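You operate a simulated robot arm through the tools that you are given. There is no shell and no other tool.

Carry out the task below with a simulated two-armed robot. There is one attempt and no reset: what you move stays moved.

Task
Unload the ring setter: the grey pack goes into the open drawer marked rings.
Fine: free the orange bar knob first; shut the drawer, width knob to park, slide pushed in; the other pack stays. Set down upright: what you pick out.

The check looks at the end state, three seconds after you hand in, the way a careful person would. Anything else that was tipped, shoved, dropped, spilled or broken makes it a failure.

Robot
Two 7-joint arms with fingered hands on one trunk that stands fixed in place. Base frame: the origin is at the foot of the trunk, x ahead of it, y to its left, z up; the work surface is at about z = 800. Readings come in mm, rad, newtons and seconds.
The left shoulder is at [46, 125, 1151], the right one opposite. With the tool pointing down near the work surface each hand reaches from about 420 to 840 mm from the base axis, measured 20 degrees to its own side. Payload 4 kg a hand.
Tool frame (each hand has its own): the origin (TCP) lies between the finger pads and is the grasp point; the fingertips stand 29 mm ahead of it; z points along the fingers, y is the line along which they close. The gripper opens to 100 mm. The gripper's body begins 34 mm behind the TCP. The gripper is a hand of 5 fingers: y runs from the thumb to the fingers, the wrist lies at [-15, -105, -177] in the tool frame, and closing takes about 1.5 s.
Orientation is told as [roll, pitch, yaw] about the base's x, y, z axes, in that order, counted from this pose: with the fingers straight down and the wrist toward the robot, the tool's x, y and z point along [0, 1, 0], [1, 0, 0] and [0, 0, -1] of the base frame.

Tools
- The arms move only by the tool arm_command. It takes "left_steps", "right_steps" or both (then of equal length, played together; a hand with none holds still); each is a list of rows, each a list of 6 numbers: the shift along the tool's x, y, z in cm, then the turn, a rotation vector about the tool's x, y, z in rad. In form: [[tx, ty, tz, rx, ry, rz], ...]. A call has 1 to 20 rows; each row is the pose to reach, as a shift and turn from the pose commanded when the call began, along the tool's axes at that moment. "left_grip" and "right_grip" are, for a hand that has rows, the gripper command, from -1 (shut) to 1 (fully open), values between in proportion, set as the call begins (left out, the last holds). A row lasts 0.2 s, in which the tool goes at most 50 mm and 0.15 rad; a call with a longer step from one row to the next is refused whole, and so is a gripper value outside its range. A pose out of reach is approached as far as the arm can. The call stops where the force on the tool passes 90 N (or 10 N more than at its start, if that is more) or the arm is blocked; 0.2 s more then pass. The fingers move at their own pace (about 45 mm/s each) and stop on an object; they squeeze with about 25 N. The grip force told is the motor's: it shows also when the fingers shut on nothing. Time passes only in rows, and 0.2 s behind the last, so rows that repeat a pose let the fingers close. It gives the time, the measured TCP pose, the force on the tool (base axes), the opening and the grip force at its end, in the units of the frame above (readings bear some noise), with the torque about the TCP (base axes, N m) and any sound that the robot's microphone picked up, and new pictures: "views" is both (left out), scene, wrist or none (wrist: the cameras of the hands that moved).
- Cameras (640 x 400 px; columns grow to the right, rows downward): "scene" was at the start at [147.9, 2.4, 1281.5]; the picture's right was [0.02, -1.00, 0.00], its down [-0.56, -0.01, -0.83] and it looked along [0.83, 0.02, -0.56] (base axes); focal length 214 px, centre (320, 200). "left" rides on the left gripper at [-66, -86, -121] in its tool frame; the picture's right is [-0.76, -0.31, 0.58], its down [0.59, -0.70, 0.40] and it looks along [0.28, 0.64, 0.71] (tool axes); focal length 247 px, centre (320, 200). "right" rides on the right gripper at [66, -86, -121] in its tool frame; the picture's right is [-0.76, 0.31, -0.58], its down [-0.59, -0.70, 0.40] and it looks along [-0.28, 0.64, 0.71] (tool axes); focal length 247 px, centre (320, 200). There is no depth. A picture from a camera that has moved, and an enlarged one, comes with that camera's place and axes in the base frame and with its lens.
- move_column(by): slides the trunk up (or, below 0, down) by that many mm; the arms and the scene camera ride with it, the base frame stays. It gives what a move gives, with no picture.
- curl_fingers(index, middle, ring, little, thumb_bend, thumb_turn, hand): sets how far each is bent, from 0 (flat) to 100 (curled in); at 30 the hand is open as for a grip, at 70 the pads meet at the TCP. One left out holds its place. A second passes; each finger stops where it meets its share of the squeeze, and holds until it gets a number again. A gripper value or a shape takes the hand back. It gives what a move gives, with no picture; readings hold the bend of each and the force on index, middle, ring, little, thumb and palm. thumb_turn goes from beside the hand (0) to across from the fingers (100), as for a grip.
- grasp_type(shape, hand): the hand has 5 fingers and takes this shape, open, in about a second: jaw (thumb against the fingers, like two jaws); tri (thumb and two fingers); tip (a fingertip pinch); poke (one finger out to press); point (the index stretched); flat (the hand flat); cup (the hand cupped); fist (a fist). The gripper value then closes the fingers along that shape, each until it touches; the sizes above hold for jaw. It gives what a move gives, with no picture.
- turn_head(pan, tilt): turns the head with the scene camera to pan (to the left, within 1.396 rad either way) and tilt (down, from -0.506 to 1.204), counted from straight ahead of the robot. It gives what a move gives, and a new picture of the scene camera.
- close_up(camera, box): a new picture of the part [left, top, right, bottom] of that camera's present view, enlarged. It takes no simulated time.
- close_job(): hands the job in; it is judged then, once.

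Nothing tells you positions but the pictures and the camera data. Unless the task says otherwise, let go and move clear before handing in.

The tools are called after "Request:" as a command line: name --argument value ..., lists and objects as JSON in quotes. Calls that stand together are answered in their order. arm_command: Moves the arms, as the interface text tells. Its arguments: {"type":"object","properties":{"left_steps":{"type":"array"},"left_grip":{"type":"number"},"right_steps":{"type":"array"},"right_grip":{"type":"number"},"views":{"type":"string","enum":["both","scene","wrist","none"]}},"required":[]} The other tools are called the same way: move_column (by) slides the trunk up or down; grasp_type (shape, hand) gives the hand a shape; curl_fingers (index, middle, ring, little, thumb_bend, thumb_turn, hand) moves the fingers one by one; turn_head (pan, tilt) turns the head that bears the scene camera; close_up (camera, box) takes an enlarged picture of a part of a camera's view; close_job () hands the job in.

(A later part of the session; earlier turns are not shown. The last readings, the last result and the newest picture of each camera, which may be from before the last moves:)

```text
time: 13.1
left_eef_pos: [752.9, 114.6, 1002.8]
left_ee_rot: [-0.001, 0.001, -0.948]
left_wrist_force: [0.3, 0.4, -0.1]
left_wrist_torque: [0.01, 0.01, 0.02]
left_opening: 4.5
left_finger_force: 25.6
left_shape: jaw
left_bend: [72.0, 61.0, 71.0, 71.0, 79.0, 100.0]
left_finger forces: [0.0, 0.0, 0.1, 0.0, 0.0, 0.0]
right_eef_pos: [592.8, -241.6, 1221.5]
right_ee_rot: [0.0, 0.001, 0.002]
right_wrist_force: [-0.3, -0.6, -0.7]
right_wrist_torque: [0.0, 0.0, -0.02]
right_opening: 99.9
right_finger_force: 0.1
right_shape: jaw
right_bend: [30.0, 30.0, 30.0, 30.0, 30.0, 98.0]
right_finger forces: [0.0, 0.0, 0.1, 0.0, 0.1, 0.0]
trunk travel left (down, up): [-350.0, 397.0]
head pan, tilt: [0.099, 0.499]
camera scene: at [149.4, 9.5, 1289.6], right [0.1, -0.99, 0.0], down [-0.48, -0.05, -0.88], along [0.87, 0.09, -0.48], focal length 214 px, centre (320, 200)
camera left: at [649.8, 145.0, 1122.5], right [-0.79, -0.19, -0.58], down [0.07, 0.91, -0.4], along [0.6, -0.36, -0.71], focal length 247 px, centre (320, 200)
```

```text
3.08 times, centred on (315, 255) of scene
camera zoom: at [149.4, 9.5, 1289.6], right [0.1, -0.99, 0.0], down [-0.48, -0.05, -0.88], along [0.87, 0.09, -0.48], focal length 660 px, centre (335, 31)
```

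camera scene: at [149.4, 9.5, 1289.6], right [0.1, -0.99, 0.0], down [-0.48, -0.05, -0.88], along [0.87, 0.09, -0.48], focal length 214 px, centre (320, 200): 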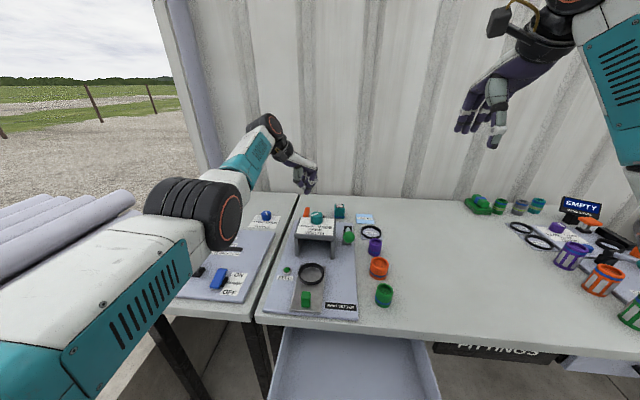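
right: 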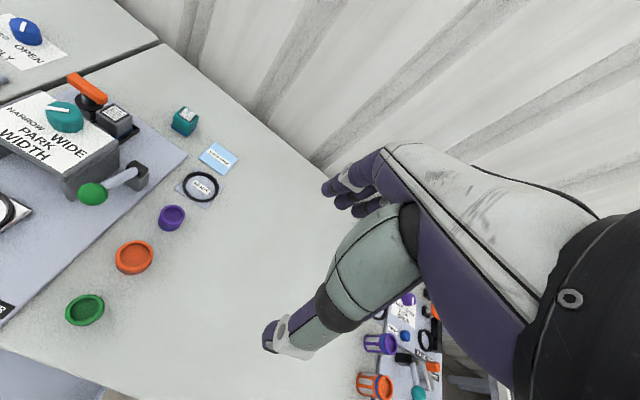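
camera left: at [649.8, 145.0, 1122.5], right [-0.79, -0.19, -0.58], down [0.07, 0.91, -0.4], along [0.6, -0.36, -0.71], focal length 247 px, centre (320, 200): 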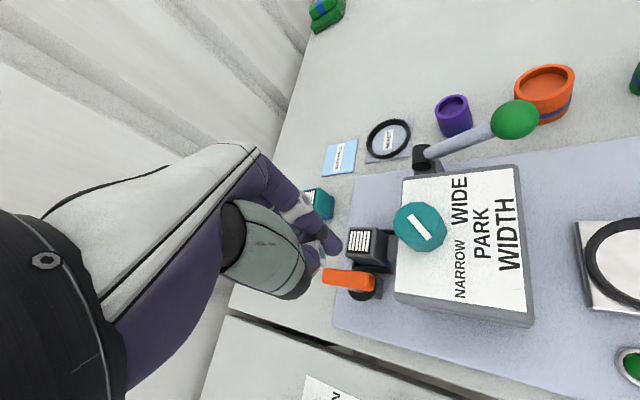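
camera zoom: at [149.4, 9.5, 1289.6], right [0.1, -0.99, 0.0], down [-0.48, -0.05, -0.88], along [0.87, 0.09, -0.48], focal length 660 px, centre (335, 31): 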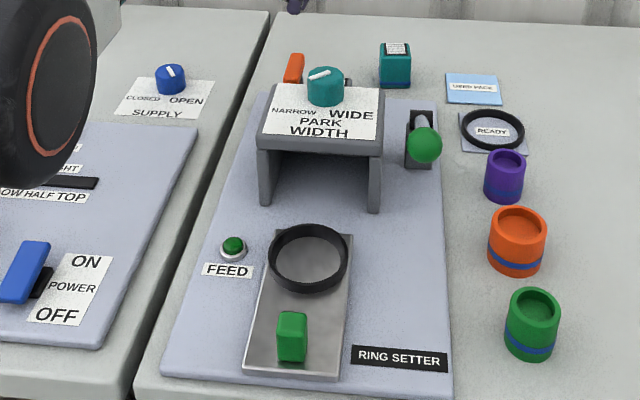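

The bar is aligned with the tray (along x) and the lamp is off, so the pack should be free. I'll straighten the left hand, take the three-finger shape so the ring and little fingers clear the bar, and check the hand.

Request:
arm_command --left_steps '[[-0.6, 0.1, -0.3, 0, 0, -0.135], [-1.2, 0.3, -0.6, 0, 0, -0.27], [-1.9, 0.4, -0.9, 0, 0, -0.405], [-2.5, 0.6, -1.2, 0, 0, -0.54], [-3.1, 0.7, -1.2, 0, 0, -0.675], [-3.8, 0.9, -1.2, 0, 0, -0.81], [-4.4, 1.0, -1.2, 0, 0, -0.95], [-4.4, 1.0, -1.2, 0, 0, -0.95]]' --views "none"

Request:
grasp_type --shape "tri" --hand "left"

Request:
close_up --camera "right" --box '[0, 0, 190, 120]'

Request:
close_up --camera "scene" --box '[260, 130, 360, 220]'

Request:
close_up --camera "left" --box '[160, 100, 640, 400]'

```text
time: 14.9
left_eef_pos: [721.4, 79.7, 1014.0]
left_ee_rot: [0.002, 0.0, 0.003]
left_wrist_force: [0.1, -0.2, 0.5]
left_wrist_torque: [0.0, -0.02, -0.01]
left_opening: 4.3
left_finger_force: 25.4
left_shape: jaw
left_bend: [72.0, 61.0, 71.0, 71.0, 79.0, 100.0]
left_finger forces: [0.1, 0.0, 0.0, 0.1, 0.0, 0.0]
right_eef_pos: [593.0, -243.4, 1221.6]
right_ee_rot: [-0.001, 0.001, 0.002]
right_wrist_force: [-0.3, 0.1, -0.2]
right_wrist_torque: [0.0, 0.04, 0.02]
right_opening: 99.6
right_finger_force: 0.0
right_shape: jaw
right_bend: [30.0, 30.0, 30.0, 30.0, 30.0, 98.0]
right_finger forces: [0.0, 0.0, 0.0, 0.0, 0.0, 0.0]
trunk travel left (down, up): [-350.0, 397.0]
head pan, tilt: [0.099, 0.499]
```

```text
time: 15.8
left_eef_pos: [722.0, 80.7, 1014.2]
left_ee_rot: [0.001, -0.001, 0.001]
left_wrist_force: [1.0, -0.7, 0.3]
left_wrist_torque: [-0.04, -0.02, -0.01]
left_opening: 100.0
left_finger_force: 0.1
left_shape: tri
left_bend: [30.0, 30.0, 99.0, 99.0, 30.0, 98.0]
left_finger forces: [0.1, 0.0, 0.1, 0.0, 0.0, 0.1]
right_eef_pos: [592.9, -241.8, 1221.0]
right_ee_rot: [0.0, 0.0, 0.002]
right_wrist_force: [-0.5, -0.8, 0.4]
right_wrist_torque: [-0.02, -0.02, 0.02]
right_opening: 99.6
right_finger_force: 0.2
right_shape: jaw
right_bend: [30.0, 30.0, 30.0, 30.0, 30.0, 98.0]
right_finger forces: [0.1, 0.0, 0.0, 0.1, 0.0, 0.0]
trunk travel left (down, up): [-350.0, 397.0]
head pan, tilt: [0.099, 0.499]
```

```text
3.33 times, centred on (95, 60) of right
camera zoom: at [507.9, -177.0, 1342.1], right [0.31, -0.76, 0.58], down [-0.7, -0.59, -0.4], along [0.64, -0.28, -0.71], focal length 823 px, centre (1070, 667)
```

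zoom: 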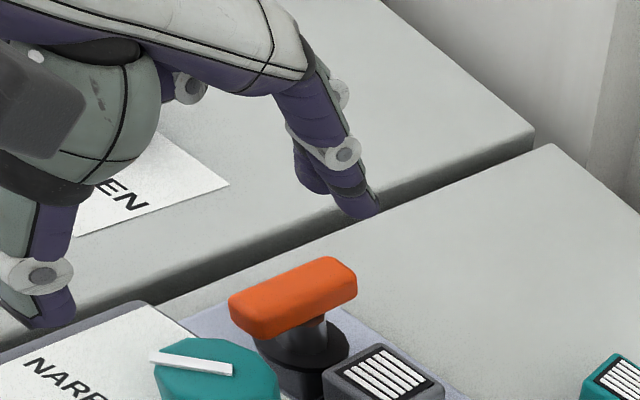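

```text
4.44 times, centred on (310, 175) of scene
camera zoom: at [149.8, 9.5, 1289.5], right [0.1, -0.99, 0.0], down [-0.48, -0.05, -0.88], along [0.87, 0.09, -0.48], focal length 953 px, centre (364, 311)
```

zoom: 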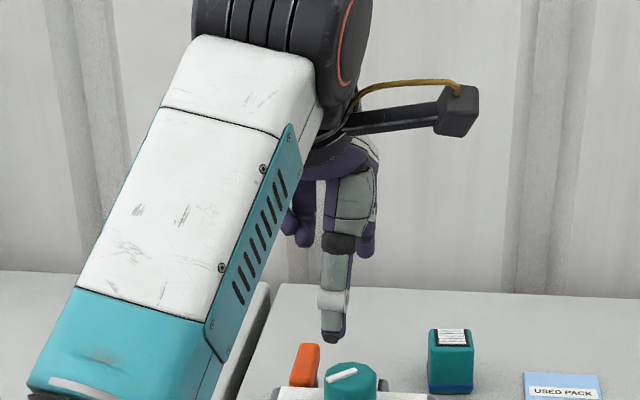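

```text
1.33 times, centred on (400, 250) of left
camera zoom: at [637.8, 14.1, 1133.7], right [-0.31, -0.76, -0.58], down [-0.7, 0.59, -0.4], along [0.64, 0.28, -0.71], focal length 329 px, centre (213, 133)
```

zoom: 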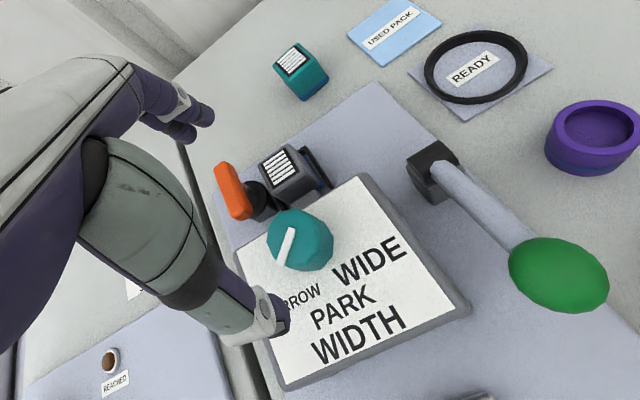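

Ring and little fingers are curled away. I'll move above the grey pack at about (791, 72) with roughly 48 mm opening.

Request:
arm_command --left_steps '[[-0.2, 2, 0, 0, 0, 0], [-0.5, 4, 1, 0, 0, 0], [-0.8, 6, 2.5, 0, 0, 0], [-0.8, 6.95, 4.5, 0, 0, 0], [-0.8, 6.95, 5.4, 0, 0, 0], [-0.8, 6.95, 5.4, 0, 0, 0]]' --left_grip -0.04

Request:
close_up --camera "right" --box '[30, 10, 190, 110]'

Request:
close_up --camera "scene" --box '[270, 150, 350, 220]'

Request:
close_up --camera "left" --box '[220, 150, 480, 330]'

```text
time: 17.2
left_eef_pos: [792.3, 72.6, 959.3]
left_ee_rot: [-0.001, 0.001, 0.002]
left_wrist_force: [-0.3, 0.7, 0.5]
left_wrist_torque: [-0.01, 0.01, 0.03]
left_opening: 48.4
left_finger_force: 0.1
left_shape: tri
left_bend: [41.0, 43.0, 99.0, 99.0, 38.0, 100.0]
left_finger forces: [0.0, 0.1, 0.0, 0.0, 0.1, 0.0]
right_eef_pos: [592.5, -242.6, 1221.6]
right_ee_rot: [0.001, 0.001, 0.002]
right_wrist_force: [-0.4, -0.3, 0.9]
right_wrist_torque: [-0.01, 0.01, 0.01]
right_opening: 99.7
right_finger_force: 0.0
right_shape: jaw
right_bend: [30.0, 30.0, 30.0, 30.0, 30.0, 98.0]
right_finger forces: [0.0, 0.0, 0.1, 0.1, 0.0, 0.0]
trunk travel left (down, up): [-350.0, 397.0]
head pan, tilt: [0.099, 0.499]
camera scene: at [149.8, 9.5, 1289.5], right [0.1, -0.99, 0.0], down [-0.48, -0.05, -0.88], along [0.87, 0.09, -0.48], focal length 214 px, centre (320, 200)
camera left: at [707.5, 6.4, 1079.2], right [-0.31, -0.76, -0.58], down [-0.7, 0.59, -0.4], along [0.64, 0.28, -0.71], focal length 247 px, centre (320, 200)
```

scene: 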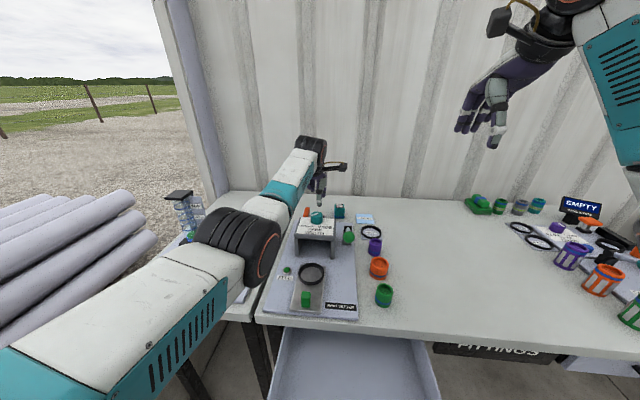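
left: 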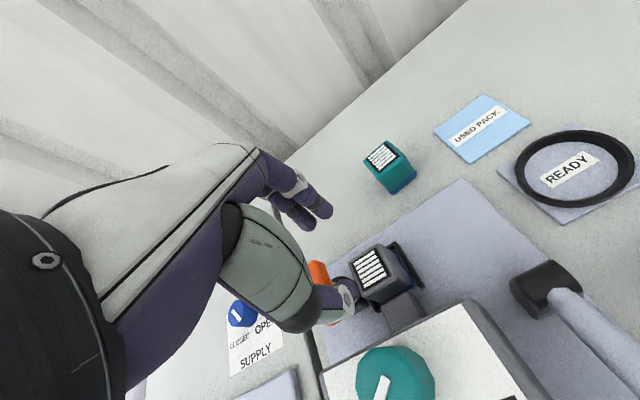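

```text
4.00 times, centred on (110, 60) of right
camera zoom: at [507.9, -177.0, 1342.1], right [0.31, -0.76, 0.58], down [-0.7, -0.59, -0.4], along [0.64, -0.28, -0.71], focal length 988 px, centre (1160, 760)
```

zoom: 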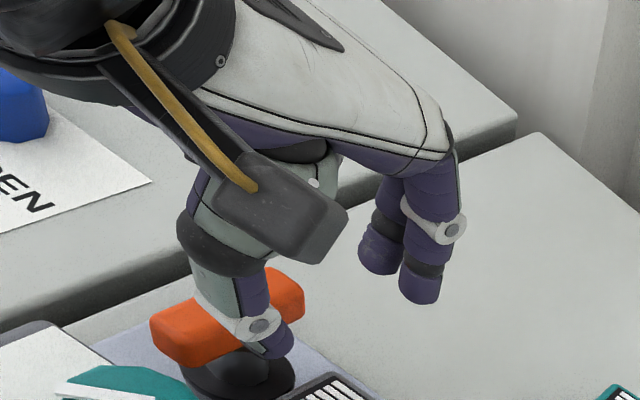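

```text
5.71 times, centred on (310, 185) of scene
camera zoom: at [149.8, 9.5, 1289.5], right [0.1, -0.99, 0.0], down [-0.48, -0.05, -0.88], along [0.87, 0.09, -0.48], focal length 1226 px, centre (377, 286)
```

zoom: 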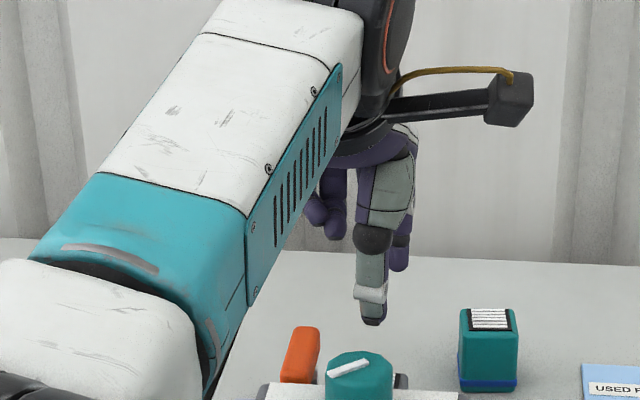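

```text
2.22 times, centred on (350, 240) of left
camera zoom: at [707.5, 6.4, 1079.2], right [-0.31, -0.76, -0.58], down [-0.7, 0.59, -0.4], along [0.64, 0.28, -0.71], focal length 549 px, centre (253, 111)
```

zoom: 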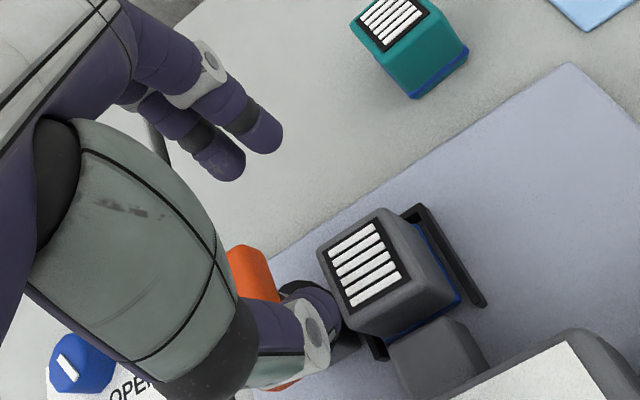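

There is a low grey block in front of the pack, with its top at about z 837, so the thumb mustn't go too deep. I'll go down in stages.

Request:
arm_command --left_steps '[[0, 0, 2, 0, 0, 0], [0, 0, 4, 0, 0, 0], [0, 0, 5.5, 0, 0, 0], [0, 0, 6.6, 0, 0, 0], [0, 0, 7.4, 0, 0, 0], [0, 0, 7.4, 0, 0, 0]]' --views "wrist"

Request:
close_up --camera "right" --box '[30, 30, 190, 130]'

Request:
close_up --camera "left" --box '[250, 150, 450, 290]'

```text
time: 18.6
left_eef_pos: [791.1, 73.6, 884.5]
left_ee_rot: [0.0, 0.001, 0.002]
left_wrist_force: [-0.5, -1.1, 0.4]
left_wrist_torque: [-0.02, 0.01, 0.04]
left_opening: 48.7
left_finger_force: 0.0
left_shape: tri
left_bend: [41.0, 43.0, 99.0, 99.0, 38.0, 100.0]
left_finger forces: [0.0, 0.1, 0.0, 0.0, 0.0, 0.0]
right_eef_pos: [593.2, -242.0, 1221.4]
right_ee_rot: [0.0, 0.001, 0.002]
right_wrist_force: [0.7, 0.1, -1.1]
right_wrist_torque: [0.0, 0.01, 0.01]
right_opening: 99.7
right_finger_force: 0.1
right_shape: jaw
right_bend: [30.0, 30.0, 30.0, 30.0, 30.0, 98.0]
right_finger forces: [0.0, 0.1, 0.0, 0.1, 0.1, 0.0]
trunk travel left (down, up): [-350.0, 397.0]
head pan, tilt: [0.099, 0.499]
camera left: at [706.9, 6.2, 1004.8], right [-0.31, -0.76, -0.58], down [-0.7, 0.59, -0.4], along [0.64, 0.28, -0.71], focal length 247 px, centre (320, 200)
```

left: 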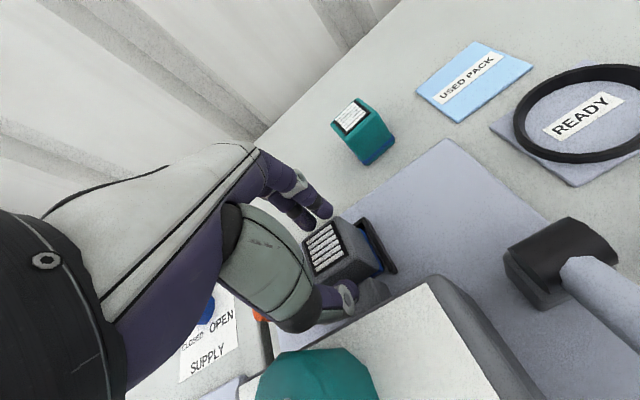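

```text
4.00 times, centred on (110, 80) of right
camera zoom: at [507.9, -177.0, 1342.1], right [0.31, -0.76, 0.58], down [-0.7, -0.59, -0.4], along [0.64, -0.28, -0.71], focal length 988 px, centre (1160, 680)
```

zoom: 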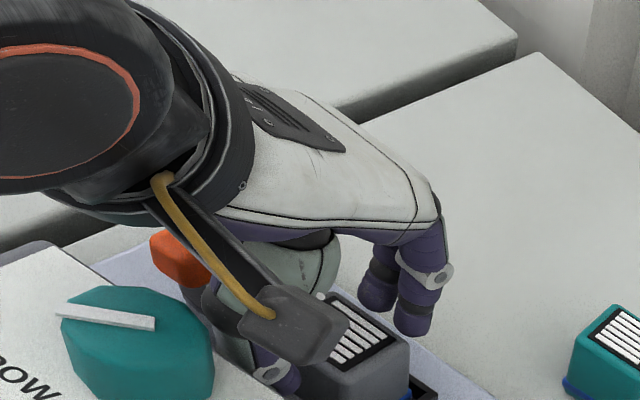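

```text
2.86 times, centred on (350, 220) of left
camera zoom: at [706.9, 6.2, 1004.8], right [-0.31, -0.76, -0.58], down [-0.7, 0.59, -0.4], along [0.64, 0.28, -0.71], focal length 706 px, centre (234, 143)
```

zoom: 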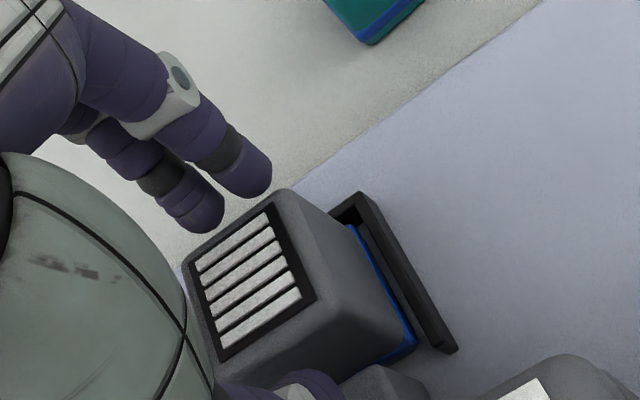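

No contact yet. I'll go down another 14 mm in small steps and watch the thumb force.

Request:
arm_command --left_steps '[[0, 0, 0.5, 0, 0, 0], [0, 0, 1.0, 0, 0, 0], [0, 0, 1.4, 0, 0, 0], [0, 0, 1.4, 0, 0, 0]]' --views "wrist"

Request:
close_up --camera "left" --box '[250, 150, 450, 290]'

Request:
close_up --camera "right" --box '[30, 40, 190, 140]'

```text
time: 19.6
left_eef_pos: [792.8, 72.3, 872.6]
left_ee_rot: [-0.001, 0.001, 0.001]
left_wrist_force: [-1.0, -0.3, 3.2]
left_wrist_torque: [0.03, 0.11, -0.03]
left_opening: 48.5
left_finger_force: 0.0
left_shape: tri
left_bend: [41.0, 43.0, 99.0, 99.0, 38.0, 100.0]
left_finger forces: [0.1, 0.1, 0.0, 0.0, 2.9, 0.0]
right_eef_pos: [592.3, -242.2, 1221.0]
right_ee_rot: [0.001, 0.001, 0.001]
right_wrist_force: [-0.1, 0.2, -0.3]
right_wrist_torque: [0.03, -0.02, -0.02]
right_opening: 100.0
right_finger_force: 0.0
right_shape: jaw
right_bend: [30.0, 30.0, 30.0, 30.0, 30.0, 98.0]
right_finger forces: [0.0, 0.0, 0.0, 0.0, 0.0, 0.0]
trunk travel left (down, up): [-350.0, 397.0]
head pan, tilt: [0.099, 0.499]
camera left: at [707.1, 6.2, 991.9], right [-0.31, -0.76, -0.58], down [-0.7, 0.59, -0.4], along [0.64, 0.28, -0.71], focal length 247 px, centre (320, 200)
```

left: 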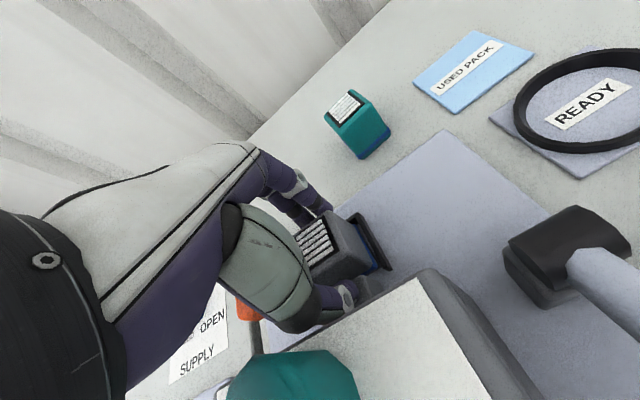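

```text
2.86 times, centred on (350, 220) of left
camera zoom: at [707.1, 6.2, 991.9], right [-0.31, -0.76, -0.58], down [-0.7, 0.59, -0.4], along [0.64, 0.28, -0.71], focal length 706 px, centre (234, 143)
```

zoom: 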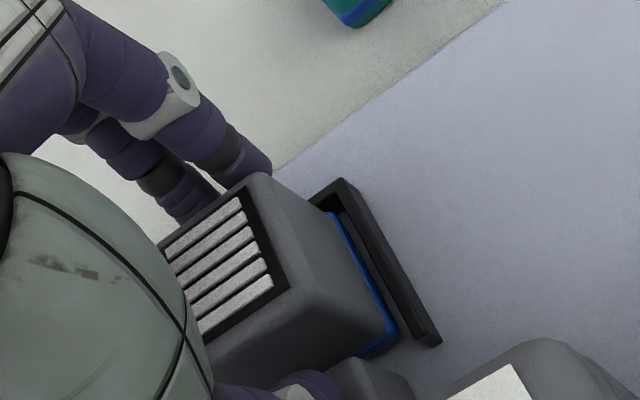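

```text
4.00 times, centred on (110, 90) of right
camera zoom: at [507.5, -177.0, 1342.3], right [0.31, -0.76, 0.58], down [-0.7, -0.59, -0.4], along [0.64, -0.28, -0.71], focal length 988 px, centre (1160, 640)
```

zoom: 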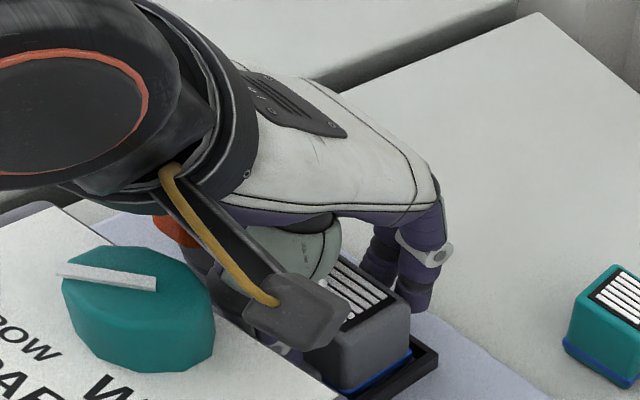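

The thumb tip just touches the block, so this is the depth limit. I'll rise 1.5 mm and close on the pack.

Request:
arm_command --left_steps '[[0, 0, -0.15, 0, 0, 0]]' --views "none"

Request:
arm_command --left_steps '[[0, 0, 0, 0, 0, 0], [0, 0, 0, 0, 0, 0], [0, 0, 0, 0, 0, 0], [0, 0, 0, 0, 0, 0], [0, 0, 0, 0, 0, 0], [0, 0, 0, 0, 0, 0]]' --left_grip -1 --views "wrist"

Request:
close_up --camera "left" --box '[250, 150, 450, 290]'

Request:
close_up --camera "right" --box '[30, 40, 190, 140]'

```text
time: 20.0
left_eef_pos: [790.8, 73.3, 872.1]
left_ee_rot: [-0.002, 0.002, 0.001]
left_wrist_force: [-0.8, 0.7, 0.5]
left_wrist_torque: [-0.01, -0.01, 0.0]
left_opening: 48.2
left_finger_force: 0.1
left_shape: tri
left_bend: [41.0, 43.0, 99.0, 99.0, 38.0, 100.0]
left_finger forces: [0.1, 0.0, 0.0, 0.1, 0.0, 0.0]
right_eef_pos: [592.4, -241.4, 1221.0]
right_ee_rot: [0.001, 0.0, 0.0]
right_wrist_force: [0.0, 0.2, -0.2]
right_wrist_torque: [-0.02, 0.0, 0.02]
right_opening: 99.9
right_finger_force: 0.1
right_shape: jaw
right_bend: [30.0, 30.0, 30.0, 30.0, 30.0, 98.0]
right_finger forces: [0.0, 0.0, 0.0, 0.1, 0.1, 0.1]
trunk travel left (down, up): [-350.0, 397.0]
head pan, tilt: [0.099, 0.499]
```

```text
time: 21.4
left_eef_pos: [791.3, 72.5, 872.4]
left_ee_rot: [0.001, 0.0, 0.002]
left_wrist_force: [-0.1, -0.1, 0.5]
left_wrist_torque: [0.02, -0.01, -0.03]
left_opening: 34.8
left_finger_force: 25.5
left_shape: tri
left_bend: [75.0, 50.0, 100.0, 100.0, 42.0, 100.0]
left_finger forces: [11.5, 11.1, 0.1, 0.0, 22.4, 0.0]
right_eef_pos: [593.0, -242.3, 1220.7]
right_ee_rot: [0.0, -0.001, -0.001]
right_wrist_force: [0.2, -0.3, -0.3]
right_wrist_torque: [-0.01, -0.01, -0.03]
right_opening: 100.2
right_finger_force: 0.0
right_shape: jaw
right_bend: [30.0, 30.0, 30.0, 30.0, 30.0, 98.0]
right_finger forces: [0.0, 0.1, 0.1, 0.1, 0.0, 0.1]
trunk travel left (down, up): [-350.0, 397.0]
head pan, tilt: [0.099, 0.499]
camera left: at [707.4, 6.3, 992.8], right [-0.31, -0.76, -0.58], down [-0.7, 0.59, -0.4], along [0.64, 0.28, -0.71], focal length 247 px, centre (320, 200)
```

left: 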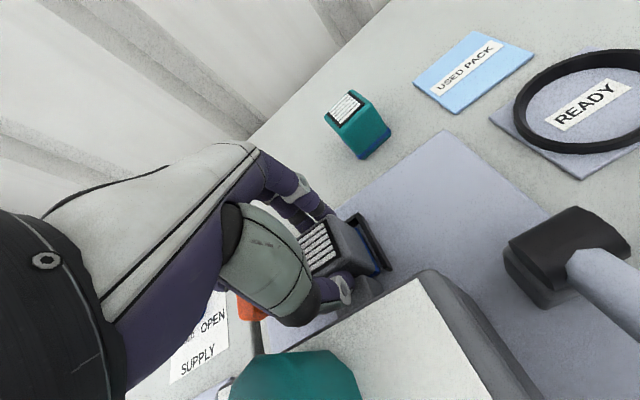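

```text
2.86 times, centred on (350, 220) of left
camera zoom: at [707.4, 6.3, 992.8], right [-0.31, -0.76, -0.58], down [-0.7, 0.59, -0.4], along [0.64, 0.28, -0.71], focal length 706 px, centre (234, 143)
```

zoom: 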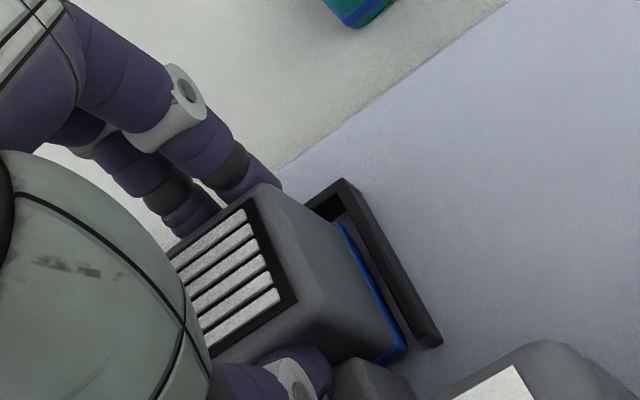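

```text
4.00 times, centred on (110, 90) of right
camera zoom: at [508.0, -177.0, 1342.0], right [0.31, -0.76, 0.58], down [-0.7, -0.59, -0.4], along [0.64, -0.28, -0.71], focal length 988 px, centre (1160, 640)
```

zoom: 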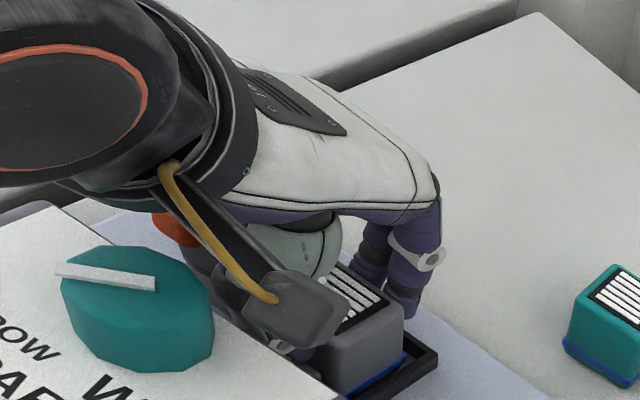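

The grip is firm at 34.8 mm. I'll lift gently and look.

Request:
arm_command --left_steps '[[0, 0, -0.5, 0, 0, 0], [0, 0, -1.0, 0, 0, 0], [0, 0, -2.0, 0, 0, 0], [0, 0, -2.0, 0, 0, 0]]' --views "wrist"

Request:
close_up --camera "right" --box '[30, 30, 190, 130]'

Request:
close_up --camera "left" --box '[250, 150, 450, 290]'

```text
time: 22.4
left_eef_pos: [791.9, 73.1, 892.9]
left_ee_rot: [0.0, 0.002, 0.003]
left_wrist_force: [0.8, 0.4, -0.9]
left_wrist_torque: [0.04, -0.01, -0.02]
left_opening: 34.5
left_finger_force: 25.2
left_shape: tri
left_bend: [75.0, 50.0, 100.0, 100.0, 42.0, 100.0]
left_finger forces: [11.6, 11.1, 0.0, 0.0, 22.5, 0.1]
right_eef_pos: [593.7, -242.2, 1221.3]
right_ee_rot: [0.0, 0.0, 0.001]
right_wrist_force: [-0.3, -1.1, -0.8]
right_wrist_torque: [0.0, -0.03, -0.01]
right_opening: 99.9
right_finger_force: 0.0
right_shape: jaw
right_bend: [30.0, 30.0, 30.0, 30.0, 30.0, 98.0]
right_finger forces: [0.0, 0.0, 0.0, 0.1, 0.1, 0.1]
trunk travel left (down, up): [-350.0, 397.0]
head pan, tilt: [0.099, 0.499]
camera left: at [707.5, 6.3, 1013.0], right [-0.31, -0.76, -0.58], down [-0.7, 0.59, -0.4], along [0.64, 0.28, -0.71], focal length 247 px, centre (320, 200)
```

left: 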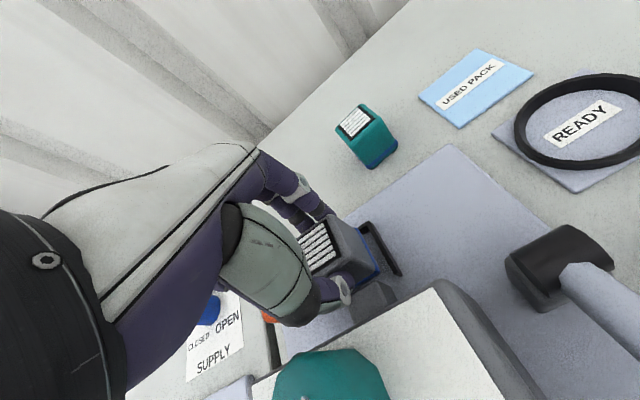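

```text
4.00 times, centred on (110, 80) of right
camera zoom: at [508.1, -177.0, 1342.0], right [0.31, -0.76, 0.58], down [-0.7, -0.59, -0.4], along [0.64, -0.28, -0.71], focal length 988 px, centre (1160, 680)
```

zoom: 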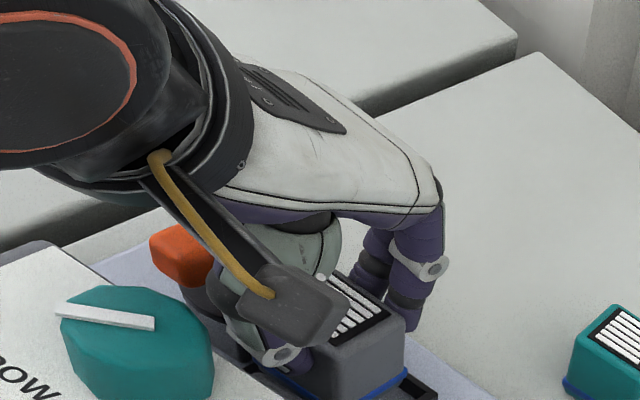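

```text
2.86 times, centred on (350, 220) of left
camera zoom: at [707.5, 6.3, 1013.0], right [-0.31, -0.76, -0.58], down [-0.7, 0.59, -0.4], along [0.64, 0.28, -0.71], focal length 706 px, centre (234, 143)
```

zoom: 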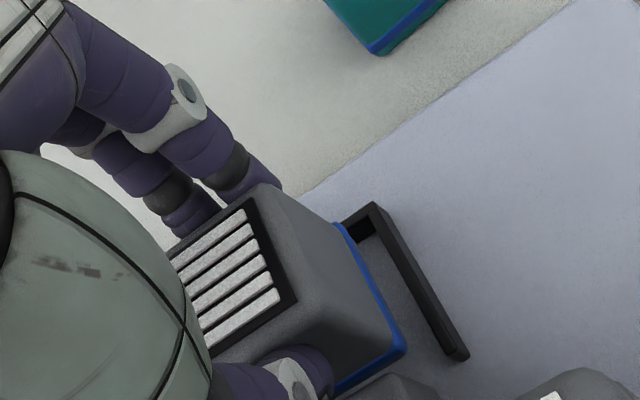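

The pack came out cleanly. I'll lift it well clear and bring it back toward the robot over the front of the table.

Request:
arm_command --left_steps '[[0, 0, -3, 0, 0, 0], [0, 0, -6, 0, 0, 0], [0, 0, -9, 0, 0, 0], [0, 0, -12, 0, 0, 0], [0, 0, -15, 0, 0, 0], [0, -3, -16, 0, 0, 0], [0, -7, -16, 0, 0, 0], [0, -11, -16, 0, 0, 0], [0, -15, -16, 0, 0, 0], [0, -19, -16, 0, 0, 0], [0, -23, -16, 0, 0, 0], [0, -27, -16, 0, 0, 0], [0, -31, -16, 0, 0, 0], [0, -31, -16, 0, 0, 0]]'

```text
time: 25.4
left_eef_pos: [529.1, 67.9, 1004.1]
left_ee_rot: [0.001, -0.002, 0.002]
left_wrist_force: [-0.4, 0.6, -1.1]
left_wrist_torque: [0.01, 0.03, 0.02]
left_opening: 34.4
left_finger_force: 24.9
left_shape: tri
left_bend: [75.0, 50.0, 100.0, 100.0, 42.0, 100.0]
left_finger forces: [11.3, 11.2, 0.0, 0.0, 22.4, 0.1]
left hand out of reach, approached as far as the arm can: row 11, 12, 13, 14
right_eef_pos: [593.3, -242.6, 1220.9]
right_ee_rot: [-0.001, -0.002, 0.0]
right_wrist_force: [-0.2, -0.3, -0.6]
right_wrist_torque: [0.0, -0.02, 0.0]
right_opening: 99.6
right_finger_force: 0.1
right_shape: jaw
right_bend: [30.0, 30.0, 30.0, 30.0, 30.0, 98.0]
right_finger forces: [0.0, 0.1, 0.0, 0.1, 0.0, 0.1]
trunk travel left (down, up): [-350.0, 397.0]
head pan, tilt: [0.099, 0.499]
camera scene: at [149.6, 9.1, 1289.5], right [0.1, -0.99, 0.0], down [-0.48, -0.05, -0.88], along [0.87, 0.09, -0.48], focal length 214 px, centre (320, 200)
camera left: at [444.4, 2.6, 1123.6], right [-0.3, -0.76, -0.58], down [-0.7, 0.59, -0.4], along [0.64, 0.29, -0.71], focal length 247 px, centre (320, 200)
```

scene: 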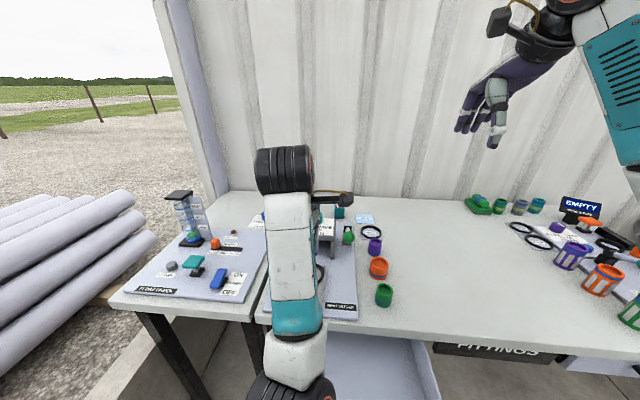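
left: 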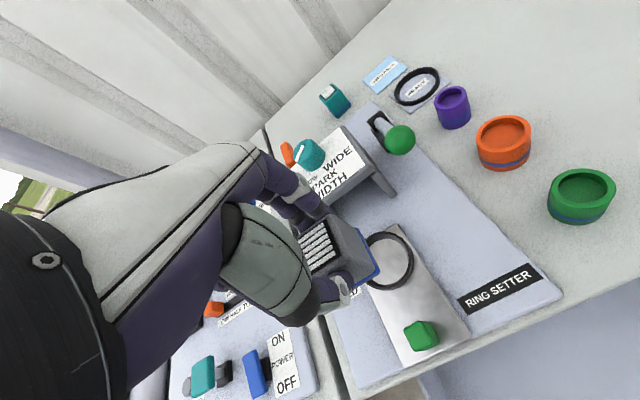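

The arm folded to its inner limit there. Raising the trunk should give room to reach down into the drawer.

Request:
move_column --by 200

Request:
arm_command --left_steps '[[0, 0, 0, 0, 0, 0], [0, 0, 0, 0, 0, 0]]'

```text
time: 27.6
left_eef_pos: [530.1, 69.0, 1204.4]
left_ee_rot: [0.0, 0.001, 0.001]
left_wrist_force: [0.3, -0.3, -0.4]
left_wrist_torque: [-0.01, -0.02, 0.02]
left_opening: 34.2
left_finger_force: 25.7
left_shape: tri
left_bend: [75.0, 50.0, 100.0, 100.0, 42.0, 100.0]
left_finger forces: [11.3, 11.2, 0.1, 0.0, 22.5, 0.0]
right_eef_pos: [593.0, -242.3, 1421.4]
right_ee_rot: [-0.001, 0.002, 0.002]
right_wrist_force: [-0.3, -0.2, -0.5]
right_wrist_torque: [0.03, 0.03, 0.02]
right_opening: 99.9
right_finger_force: 0.0
right_shape: jaw
right_bend: [30.0, 30.0, 30.0, 30.0, 30.0, 98.0]
right_finger forces: [0.1, 0.1, 0.0, 0.0, 0.0, 0.0]
trunk travel left (down, up): [-550.0, 197.0]
head pan, tilt: [0.099, 0.499]
```

```text
time: 28.2
left_eef_pos: [528.4, 70.5, 1203.3]
left_ee_rot: [0.001, 0.003, 0.0]
left_wrist_force: [0.1, 0.5, -0.6]
left_wrist_torque: [-0.01, 0.01, 0.03]
left_opening: 34.4
left_finger_force: 24.6
left_shape: tri
left_bend: [75.0, 50.0, 100.0, 100.0, 42.0, 100.0]
left_finger forces: [11.2, 11.2, 0.0, 0.1, 22.5, 0.0]
right_eef_pos: [592.5, -242.3, 1421.1]
right_ee_rot: [0.001, 0.002, 0.003]
right_wrist_force: [-0.8, 0.3, -0.1]
right_wrist_torque: [0.03, 0.04, 0.0]
right_opening: 100.0
right_finger_force: 0.1
right_shape: jaw
right_bend: [30.0, 30.0, 30.0, 30.0, 30.0, 98.0]
right_finger forces: [0.0, 0.0, 0.1, 0.0, 0.0, 0.0]
trunk travel left (down, up): [-550.0, 197.0]
head pan, tilt: [0.099, 0.499]
camera scene: at [122.7, 9.4, 1491.7], right [0.1, -0.99, 0.0], down [-0.48, -0.05, -0.88], along [0.87, 0.09, -0.48], focal length 214 px, centre (320, 200)
camera left: at [444.6, 4.1, 1323.2], right [-0.31, -0.76, -0.58], down [-0.7, 0.59, -0.4], along [0.64, 0.28, -0.71], focal length 247 px, centre (320, 200)
```

scene: 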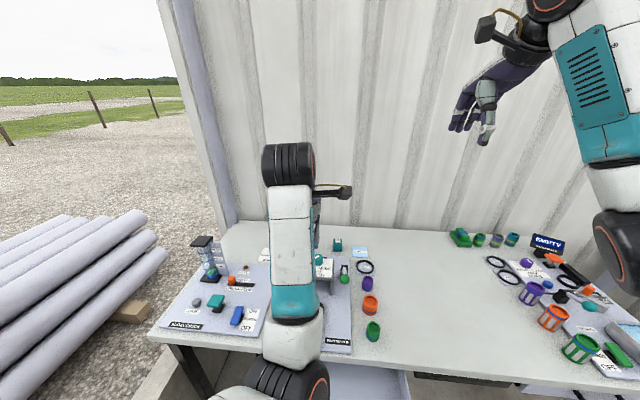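
left: 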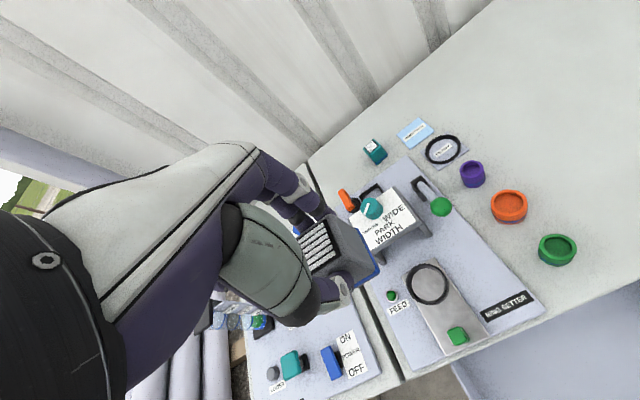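

I'll raise the trunk another 100 mm. Then I'll come down clear of the table, back over the drawer, and look down with the head.

Request:
move_column --by 100

Request:
arm_command --left_steps '[[0, 0, 4, 0, 0, 0], [0, 0, 8, 0, 0, 0], [0, 0, 12, 0, 0, 0], [0, 0, 16, 0, 0, 0], [0, 0, 20, 0, 0, 0], [0, 0, 24, 0, 0, 0], [0, 0, 28, 0, 0, 0], [0, 0, 31, 0, 0, 0], [-0.3, -3.5, 32, 0, 0, 0], [-0.6, -7, 33, 0, 0, 0], [-0.9, -10.5, 34, 0, 0, 0], [-1.2, -14, 35, 0, 0, 0], [-1.5, -16.3, 36, 0, 0, 0], [-1.5, -16.3, 36, 0, 0, 0]]' --views "none"

Request:
turn_head --pan 0.0 --tilt 1.15

```text
time: 29.5
left_eef_pos: [528.1, 71.3, 1302.6]
left_ee_rot: [0.001, 0.001, 0.0]
left_wrist_force: [0.1, 0.3, -0.4]
left_wrist_torque: [-0.01, -0.02, 0.03]
left_opening: 34.2
left_finger_force: 25.1
left_shape: tri
left_bend: [75.0, 50.0, 100.0, 100.0, 42.0, 100.0]
left_finger forces: [11.3, 11.2, 0.1, 0.0, 22.4, 0.1]
right_eef_pos: [593.1, -242.9, 1520.6]
right_ee_rot: [0.0, 0.0, 0.003]
right_wrist_force: [-0.1, 0.2, -0.2]
right_wrist_torque: [-0.02, -0.02, 0.02]
right_opening: 99.9
right_finger_force: 0.1
right_shape: jaw
right_bend: [30.0, 30.0, 30.0, 30.0, 30.0, 98.0]
right_finger forces: [0.0, 0.0, 0.1, 0.1, 0.1, 0.0]
trunk travel left (down, up): [-650.0, 97.0]
head pan, tilt: [0.099, 0.499]
```

```text
time: 31.7
left_eef_pos: [561.9, 83.6, 1073.5]
left_ee_rot: [0.028, -0.199, 0.009]
left_wrist_force: [0.1, 0.0, -0.3]
left_wrist_torque: [0.0, 0.0, 0.01]
left_opening: 34.3
left_finger_force: 24.9
left_shape: tri
left_bend: [75.0, 50.0, 100.0, 100.0, 42.0, 100.0]
left_finger forces: [11.3, 11.0, 0.0, 0.0, 22.6, 0.2]
right_eef_pos: [593.1, -242.9, 1519.9]
right_ee_rot: [0.0, 0.003, 0.001]
right_wrist_force: [-0.3, 0.5, -0.2]
right_wrist_torque: [0.0, 0.0, 0.01]
right_opening: 100.0
right_finger_force: 0.1
right_shape: jaw
right_bend: [30.0, 30.0, 30.0, 30.0, 30.0, 98.0]
right_finger forces: [0.0, 0.0, 0.0, 0.1, 0.0, 0.1]
trunk travel left (down, up): [-650.0, 97.0]
head pan, tilt: [0.099, 0.499]
stopped in row 10 (left hand): the arm was blocked; the commanded pose is now the measured one
```

```text
time: 32.7
left_eef_pos: [561.6, 82.4, 1074.9]
left_ee_rot: [0.027, -0.198, 0.01]
left_wrist_force: [0.5, 0.0, -1.4]
left_wrist_torque: [0.0, 0.03, 0.02]
left_opening: 34.1
left_finger_force: 25.0
left_shape: tri
left_bend: [75.0, 50.0, 100.0, 100.0, 42.0, 100.0]
left_finger forces: [11.3, 11.0, 0.0, 0.0, 22.5, 0.0]
right_eef_pos: [592.8, -241.8, 1520.6]
right_ee_rot: [0.001, -0.001, 0.003]
right_wrist_force: [-0.2, 0.3, -0.2]
right_wrist_torque: [-0.01, 0.03, -0.03]
right_opening: 100.0
right_finger_force: 0.0
right_shape: jaw
right_bend: [30.0, 30.0, 30.0, 30.0, 30.0, 98.0]
right_finger forces: [0.0, 0.1, 0.1, 0.1, 0.0, 0.1]
trunk travel left (down, up): [-650.0, 97.0]
head pan, tilt: [0.0, 1.15]
camera scene: at [88.7, 0.5, 1541.2], right [0.0, -1.0, 0.0], down [-0.91, 0.0, -0.41], along [0.41, 0.0, -0.91], focal length 214 px, centre (320, 200)
```

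scene: 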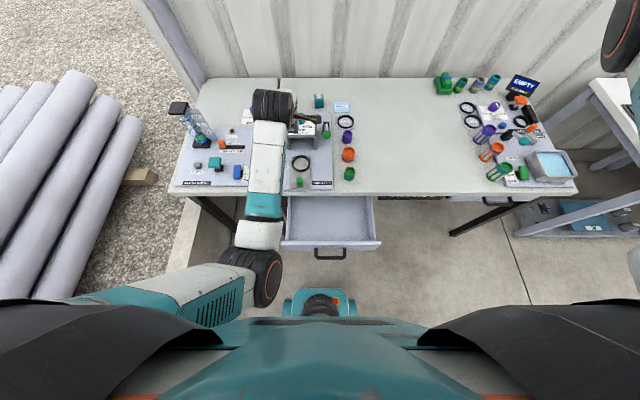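

The arm stopped on something while coming down, and the tool is now pitched by 0.2 rad. I'll look at the arm's posture before trying again.

Request:
close_up --camera "scene" --box '[160, 80, 400, 340]'

Request:
close_up --camera "left" --box '[0, 0, 640, 400]'

Request:
close_up --camera "right" --box '[0, 0, 640, 400]'

```text
1.54 times, centred on (280, 210) of scene
camera zoom: at [88.7, 0.5, 1541.2], right [0.0, -1.0, 0.0], down [-0.91, 0.0, -0.41], along [0.41, 0.0, -0.91], focal length 330 px, centre (382, 185)
```

zoom: 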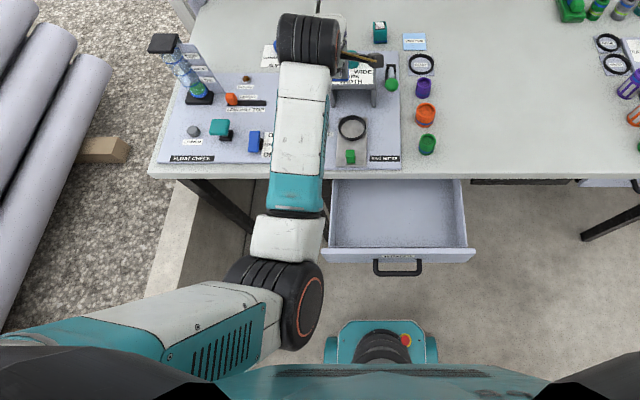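

```text
1.00 times, centred on (320, 200) of left (not enlarged: the box is as wide or as high as the picture)
camera zoom: at [455.4, 12.9, 1172.6], right [-0.17, -0.74, -0.65], down [-0.62, 0.59, -0.51], along [0.77, 0.31, -0.56], focal length 247 px, centre (320, 200)
```

zoom: 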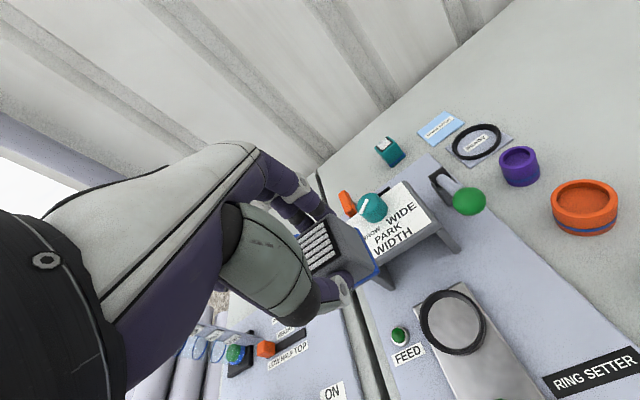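

```text
1.00 times, centred on (320, 200) of right (not enlarged: the box is as wide or as high as the picture)
camera zoom: at [508.0, -177.0, 1642.1], right [0.31, -0.76, 0.58], down [-0.7, -0.59, -0.4], along [0.64, -0.28, -0.71], focal length 247 px, centre (320, 200)
```

zoom: 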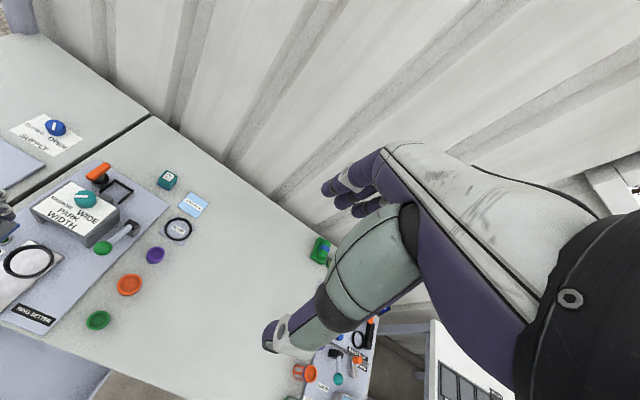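

The elbow hangs straight down and is jammed against the torso, because the hand is inboard of the shoulder. I'll back out, straighten the tool, then turn the hand about −1 rad so the wrist comes in from the left.

Request:
arm_command --left_steps '[[0.5, 0.5, -1.5, 0.07, -0.01, 0], [1.5, 1, -3, 0.14, -0.02, 0], [2.5, 1, -4, 0.2, -0.027, 0], [2.5, 1, -4, 0.2, -0.027, 0]]' --views "none"

Request:
arm_command --left_steps '[[0.3, 0, 0, 0, 0, 0.14], [0.6, 0, 0, 0, 0, 0.28], [0.9, 0, 0, 0, 0, 0.42], [1.2, 0, 0, 0, 0, 0.56], [1.5, 0, 0, 0, 0, 0.7], [1.8, 0, 0, 0, 0, 0.84], [2.0, 0, 0, 0, 0, 0.98], [2.0, 0, 0, 0, 0, 0.98]]' --views "scene"

```text
time: 33.7
left_eef_pos: [563.2, 104.8, 1116.0]
left_ee_rot: [-0.003, 0.002, 0.01]
left_wrist_force: [0.6, -0.7, -1.2]
left_wrist_torque: [0.0, -0.01, 0.03]
left_opening: 34.1
left_finger_force: 25.3
left_shape: tri
left_bend: [75.0, 50.0, 100.0, 100.0, 42.0, 100.0]
left_finger forces: [11.4, 11.1, 0.0, 0.0, 22.4, 0.1]
right_eef_pos: [593.1, -242.1, 1520.7]
right_ee_rot: [0.0, 0.0, 0.002]
right_wrist_force: [-0.4, -0.7, 0.2]
right_wrist_torque: [0.01, -0.01, -0.03]
right_opening: 99.8
right_finger_force: 0.1
right_shape: jaw
right_bend: [30.0, 30.0, 30.0, 30.0, 30.0, 98.0]
right_finger forces: [0.1, 0.0, 0.0, 0.0, 0.0, 0.1]
trunk travel left (down, up): [-650.0, 97.0]
head pan, tilt: [0.0, 1.15]
```

```text
time: 35.5
left_eef_pos: [561.3, 126.4, 1115.8]
left_ee_rot: [-0.002, -0.003, -0.97]
left_wrist_force: [0.1, 0.1, -0.8]
left_wrist_torque: [0.02, -0.01, -0.01]
left_opening: 34.3
left_finger_force: 25.0
left_shape: tri
left_bend: [75.0, 50.0, 100.0, 100.0, 42.0, 100.0]
left_finger forces: [11.3, 10.9, 0.0, 0.0, 22.3, 0.0]
right_eef_pos: [592.9, -242.6, 1521.5]
right_ee_rot: [-0.002, 0.0, 0.002]
right_wrist_force: [0.5, -0.6, -0.1]
right_wrist_torque: [0.01, 0.01, -0.01]
right_opening: 99.7
right_finger_force: 0.0
right_shape: jaw
right_bend: [30.0, 30.0, 30.0, 30.0, 30.0, 98.0]
right_finger forces: [0.0, 0.0, 0.0, 0.0, 0.1, 0.1]
trunk travel left (down, up): [-650.0, 97.0]
head pan, tilt: [0.0, 1.15]
camera scene: at [88.4, 0.2, 1541.2], right [0.0, -1.0, 0.0], down [-0.91, 0.0, -0.41], along [0.41, 0.0, -0.91], focal length 214 px, centre (320, 200)
```

scene: 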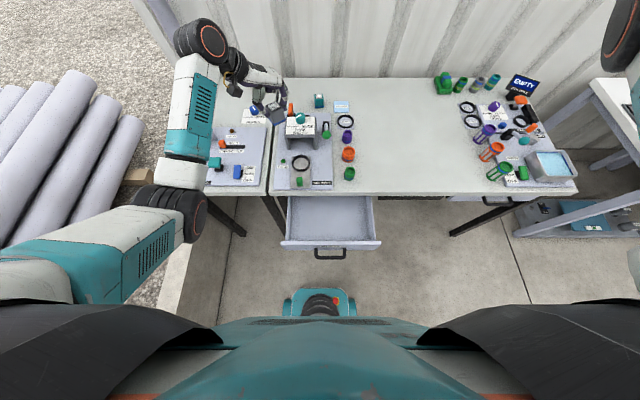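

The elbow has swung out to the left. Now I'll bring the hand back over the drawer.

Request:
arm_command --left_steps '[[-3, -0.4, 1, 0, 0, 0], [-6, -0.8, 2, 0, 0, 0], [-9, -1.2, 3, 0, 0, 0], [-12, -1.6, 4, 0, 0, 0], [-15, -2.0, 5, 0, 0, 0], [-18, -2.4, 6, 0, 0, 0], [-18, -2.4, 6, 0, 0, 0]]' --views "scene"

```text
time: 37.1
left_eef_pos: [399.7, 44.3, 1054.7]
left_ee_rot: [-0.003, -0.002, -0.969]
left_wrist_force: [-0.3, 0.6, -0.6]
left_wrist_torque: [-0.04, 0.02, -0.03]
left_opening: 34.4
left_finger_force: 25.1
left_shape: tri
left_bend: [75.0, 50.0, 100.0, 100.0, 42.0, 100.0]
left_finger forces: [11.3, 11.0, 0.0, 0.0, 22.3, 0.0]
right_eef_pos: [593.1, -242.4, 1520.9]
right_ee_rot: [-0.001, 0.001, 0.001]
right_wrist_force: [0.2, -1.3, -0.7]
right_wrist_torque: [-0.02, -0.03, -0.01]
right_opening: 99.8
right_finger_force: 0.1
right_shape: jaw
right_bend: [30.0, 30.0, 30.0, 30.0, 30.0, 98.0]
right_finger forces: [0.1, 0.1, 0.0, 0.0, 0.0, 0.1]
trunk travel left (down, up): [-650.0, 97.0]
head pan, tilt: [0.0, 1.15]
camera scene: at [89.2, 0.6, 1541.1], right [0.0, -1.0, 0.0], down [-0.91, 0.0, -0.41], along [0.41, 0.0, -0.91], focal length 214 px, centre (320, 200)
```

scene: 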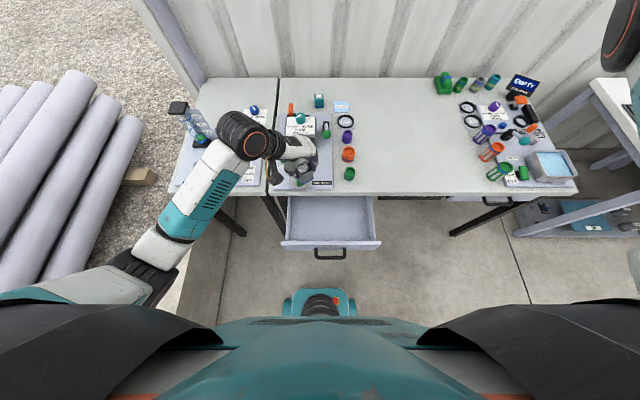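

That works: the elbow is outboard and the hand is near the drawer. I'll measure the drawer again from this view.

Request:
close_up --camera "scene" --box '[260, 170, 400, 270]'

```text
4.00 times, centred on (330, 220) of scene
camera zoom: at [89.2, 0.6, 1541.1], right [0.0, -1.0, 0.0], down [-0.91, 0.0, -0.41], along [0.41, 0.0, -0.91], focal length 858 px, centre (280, 120)
```

zoom: 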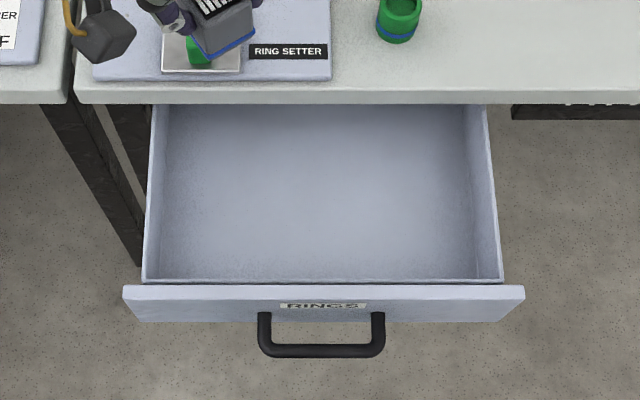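

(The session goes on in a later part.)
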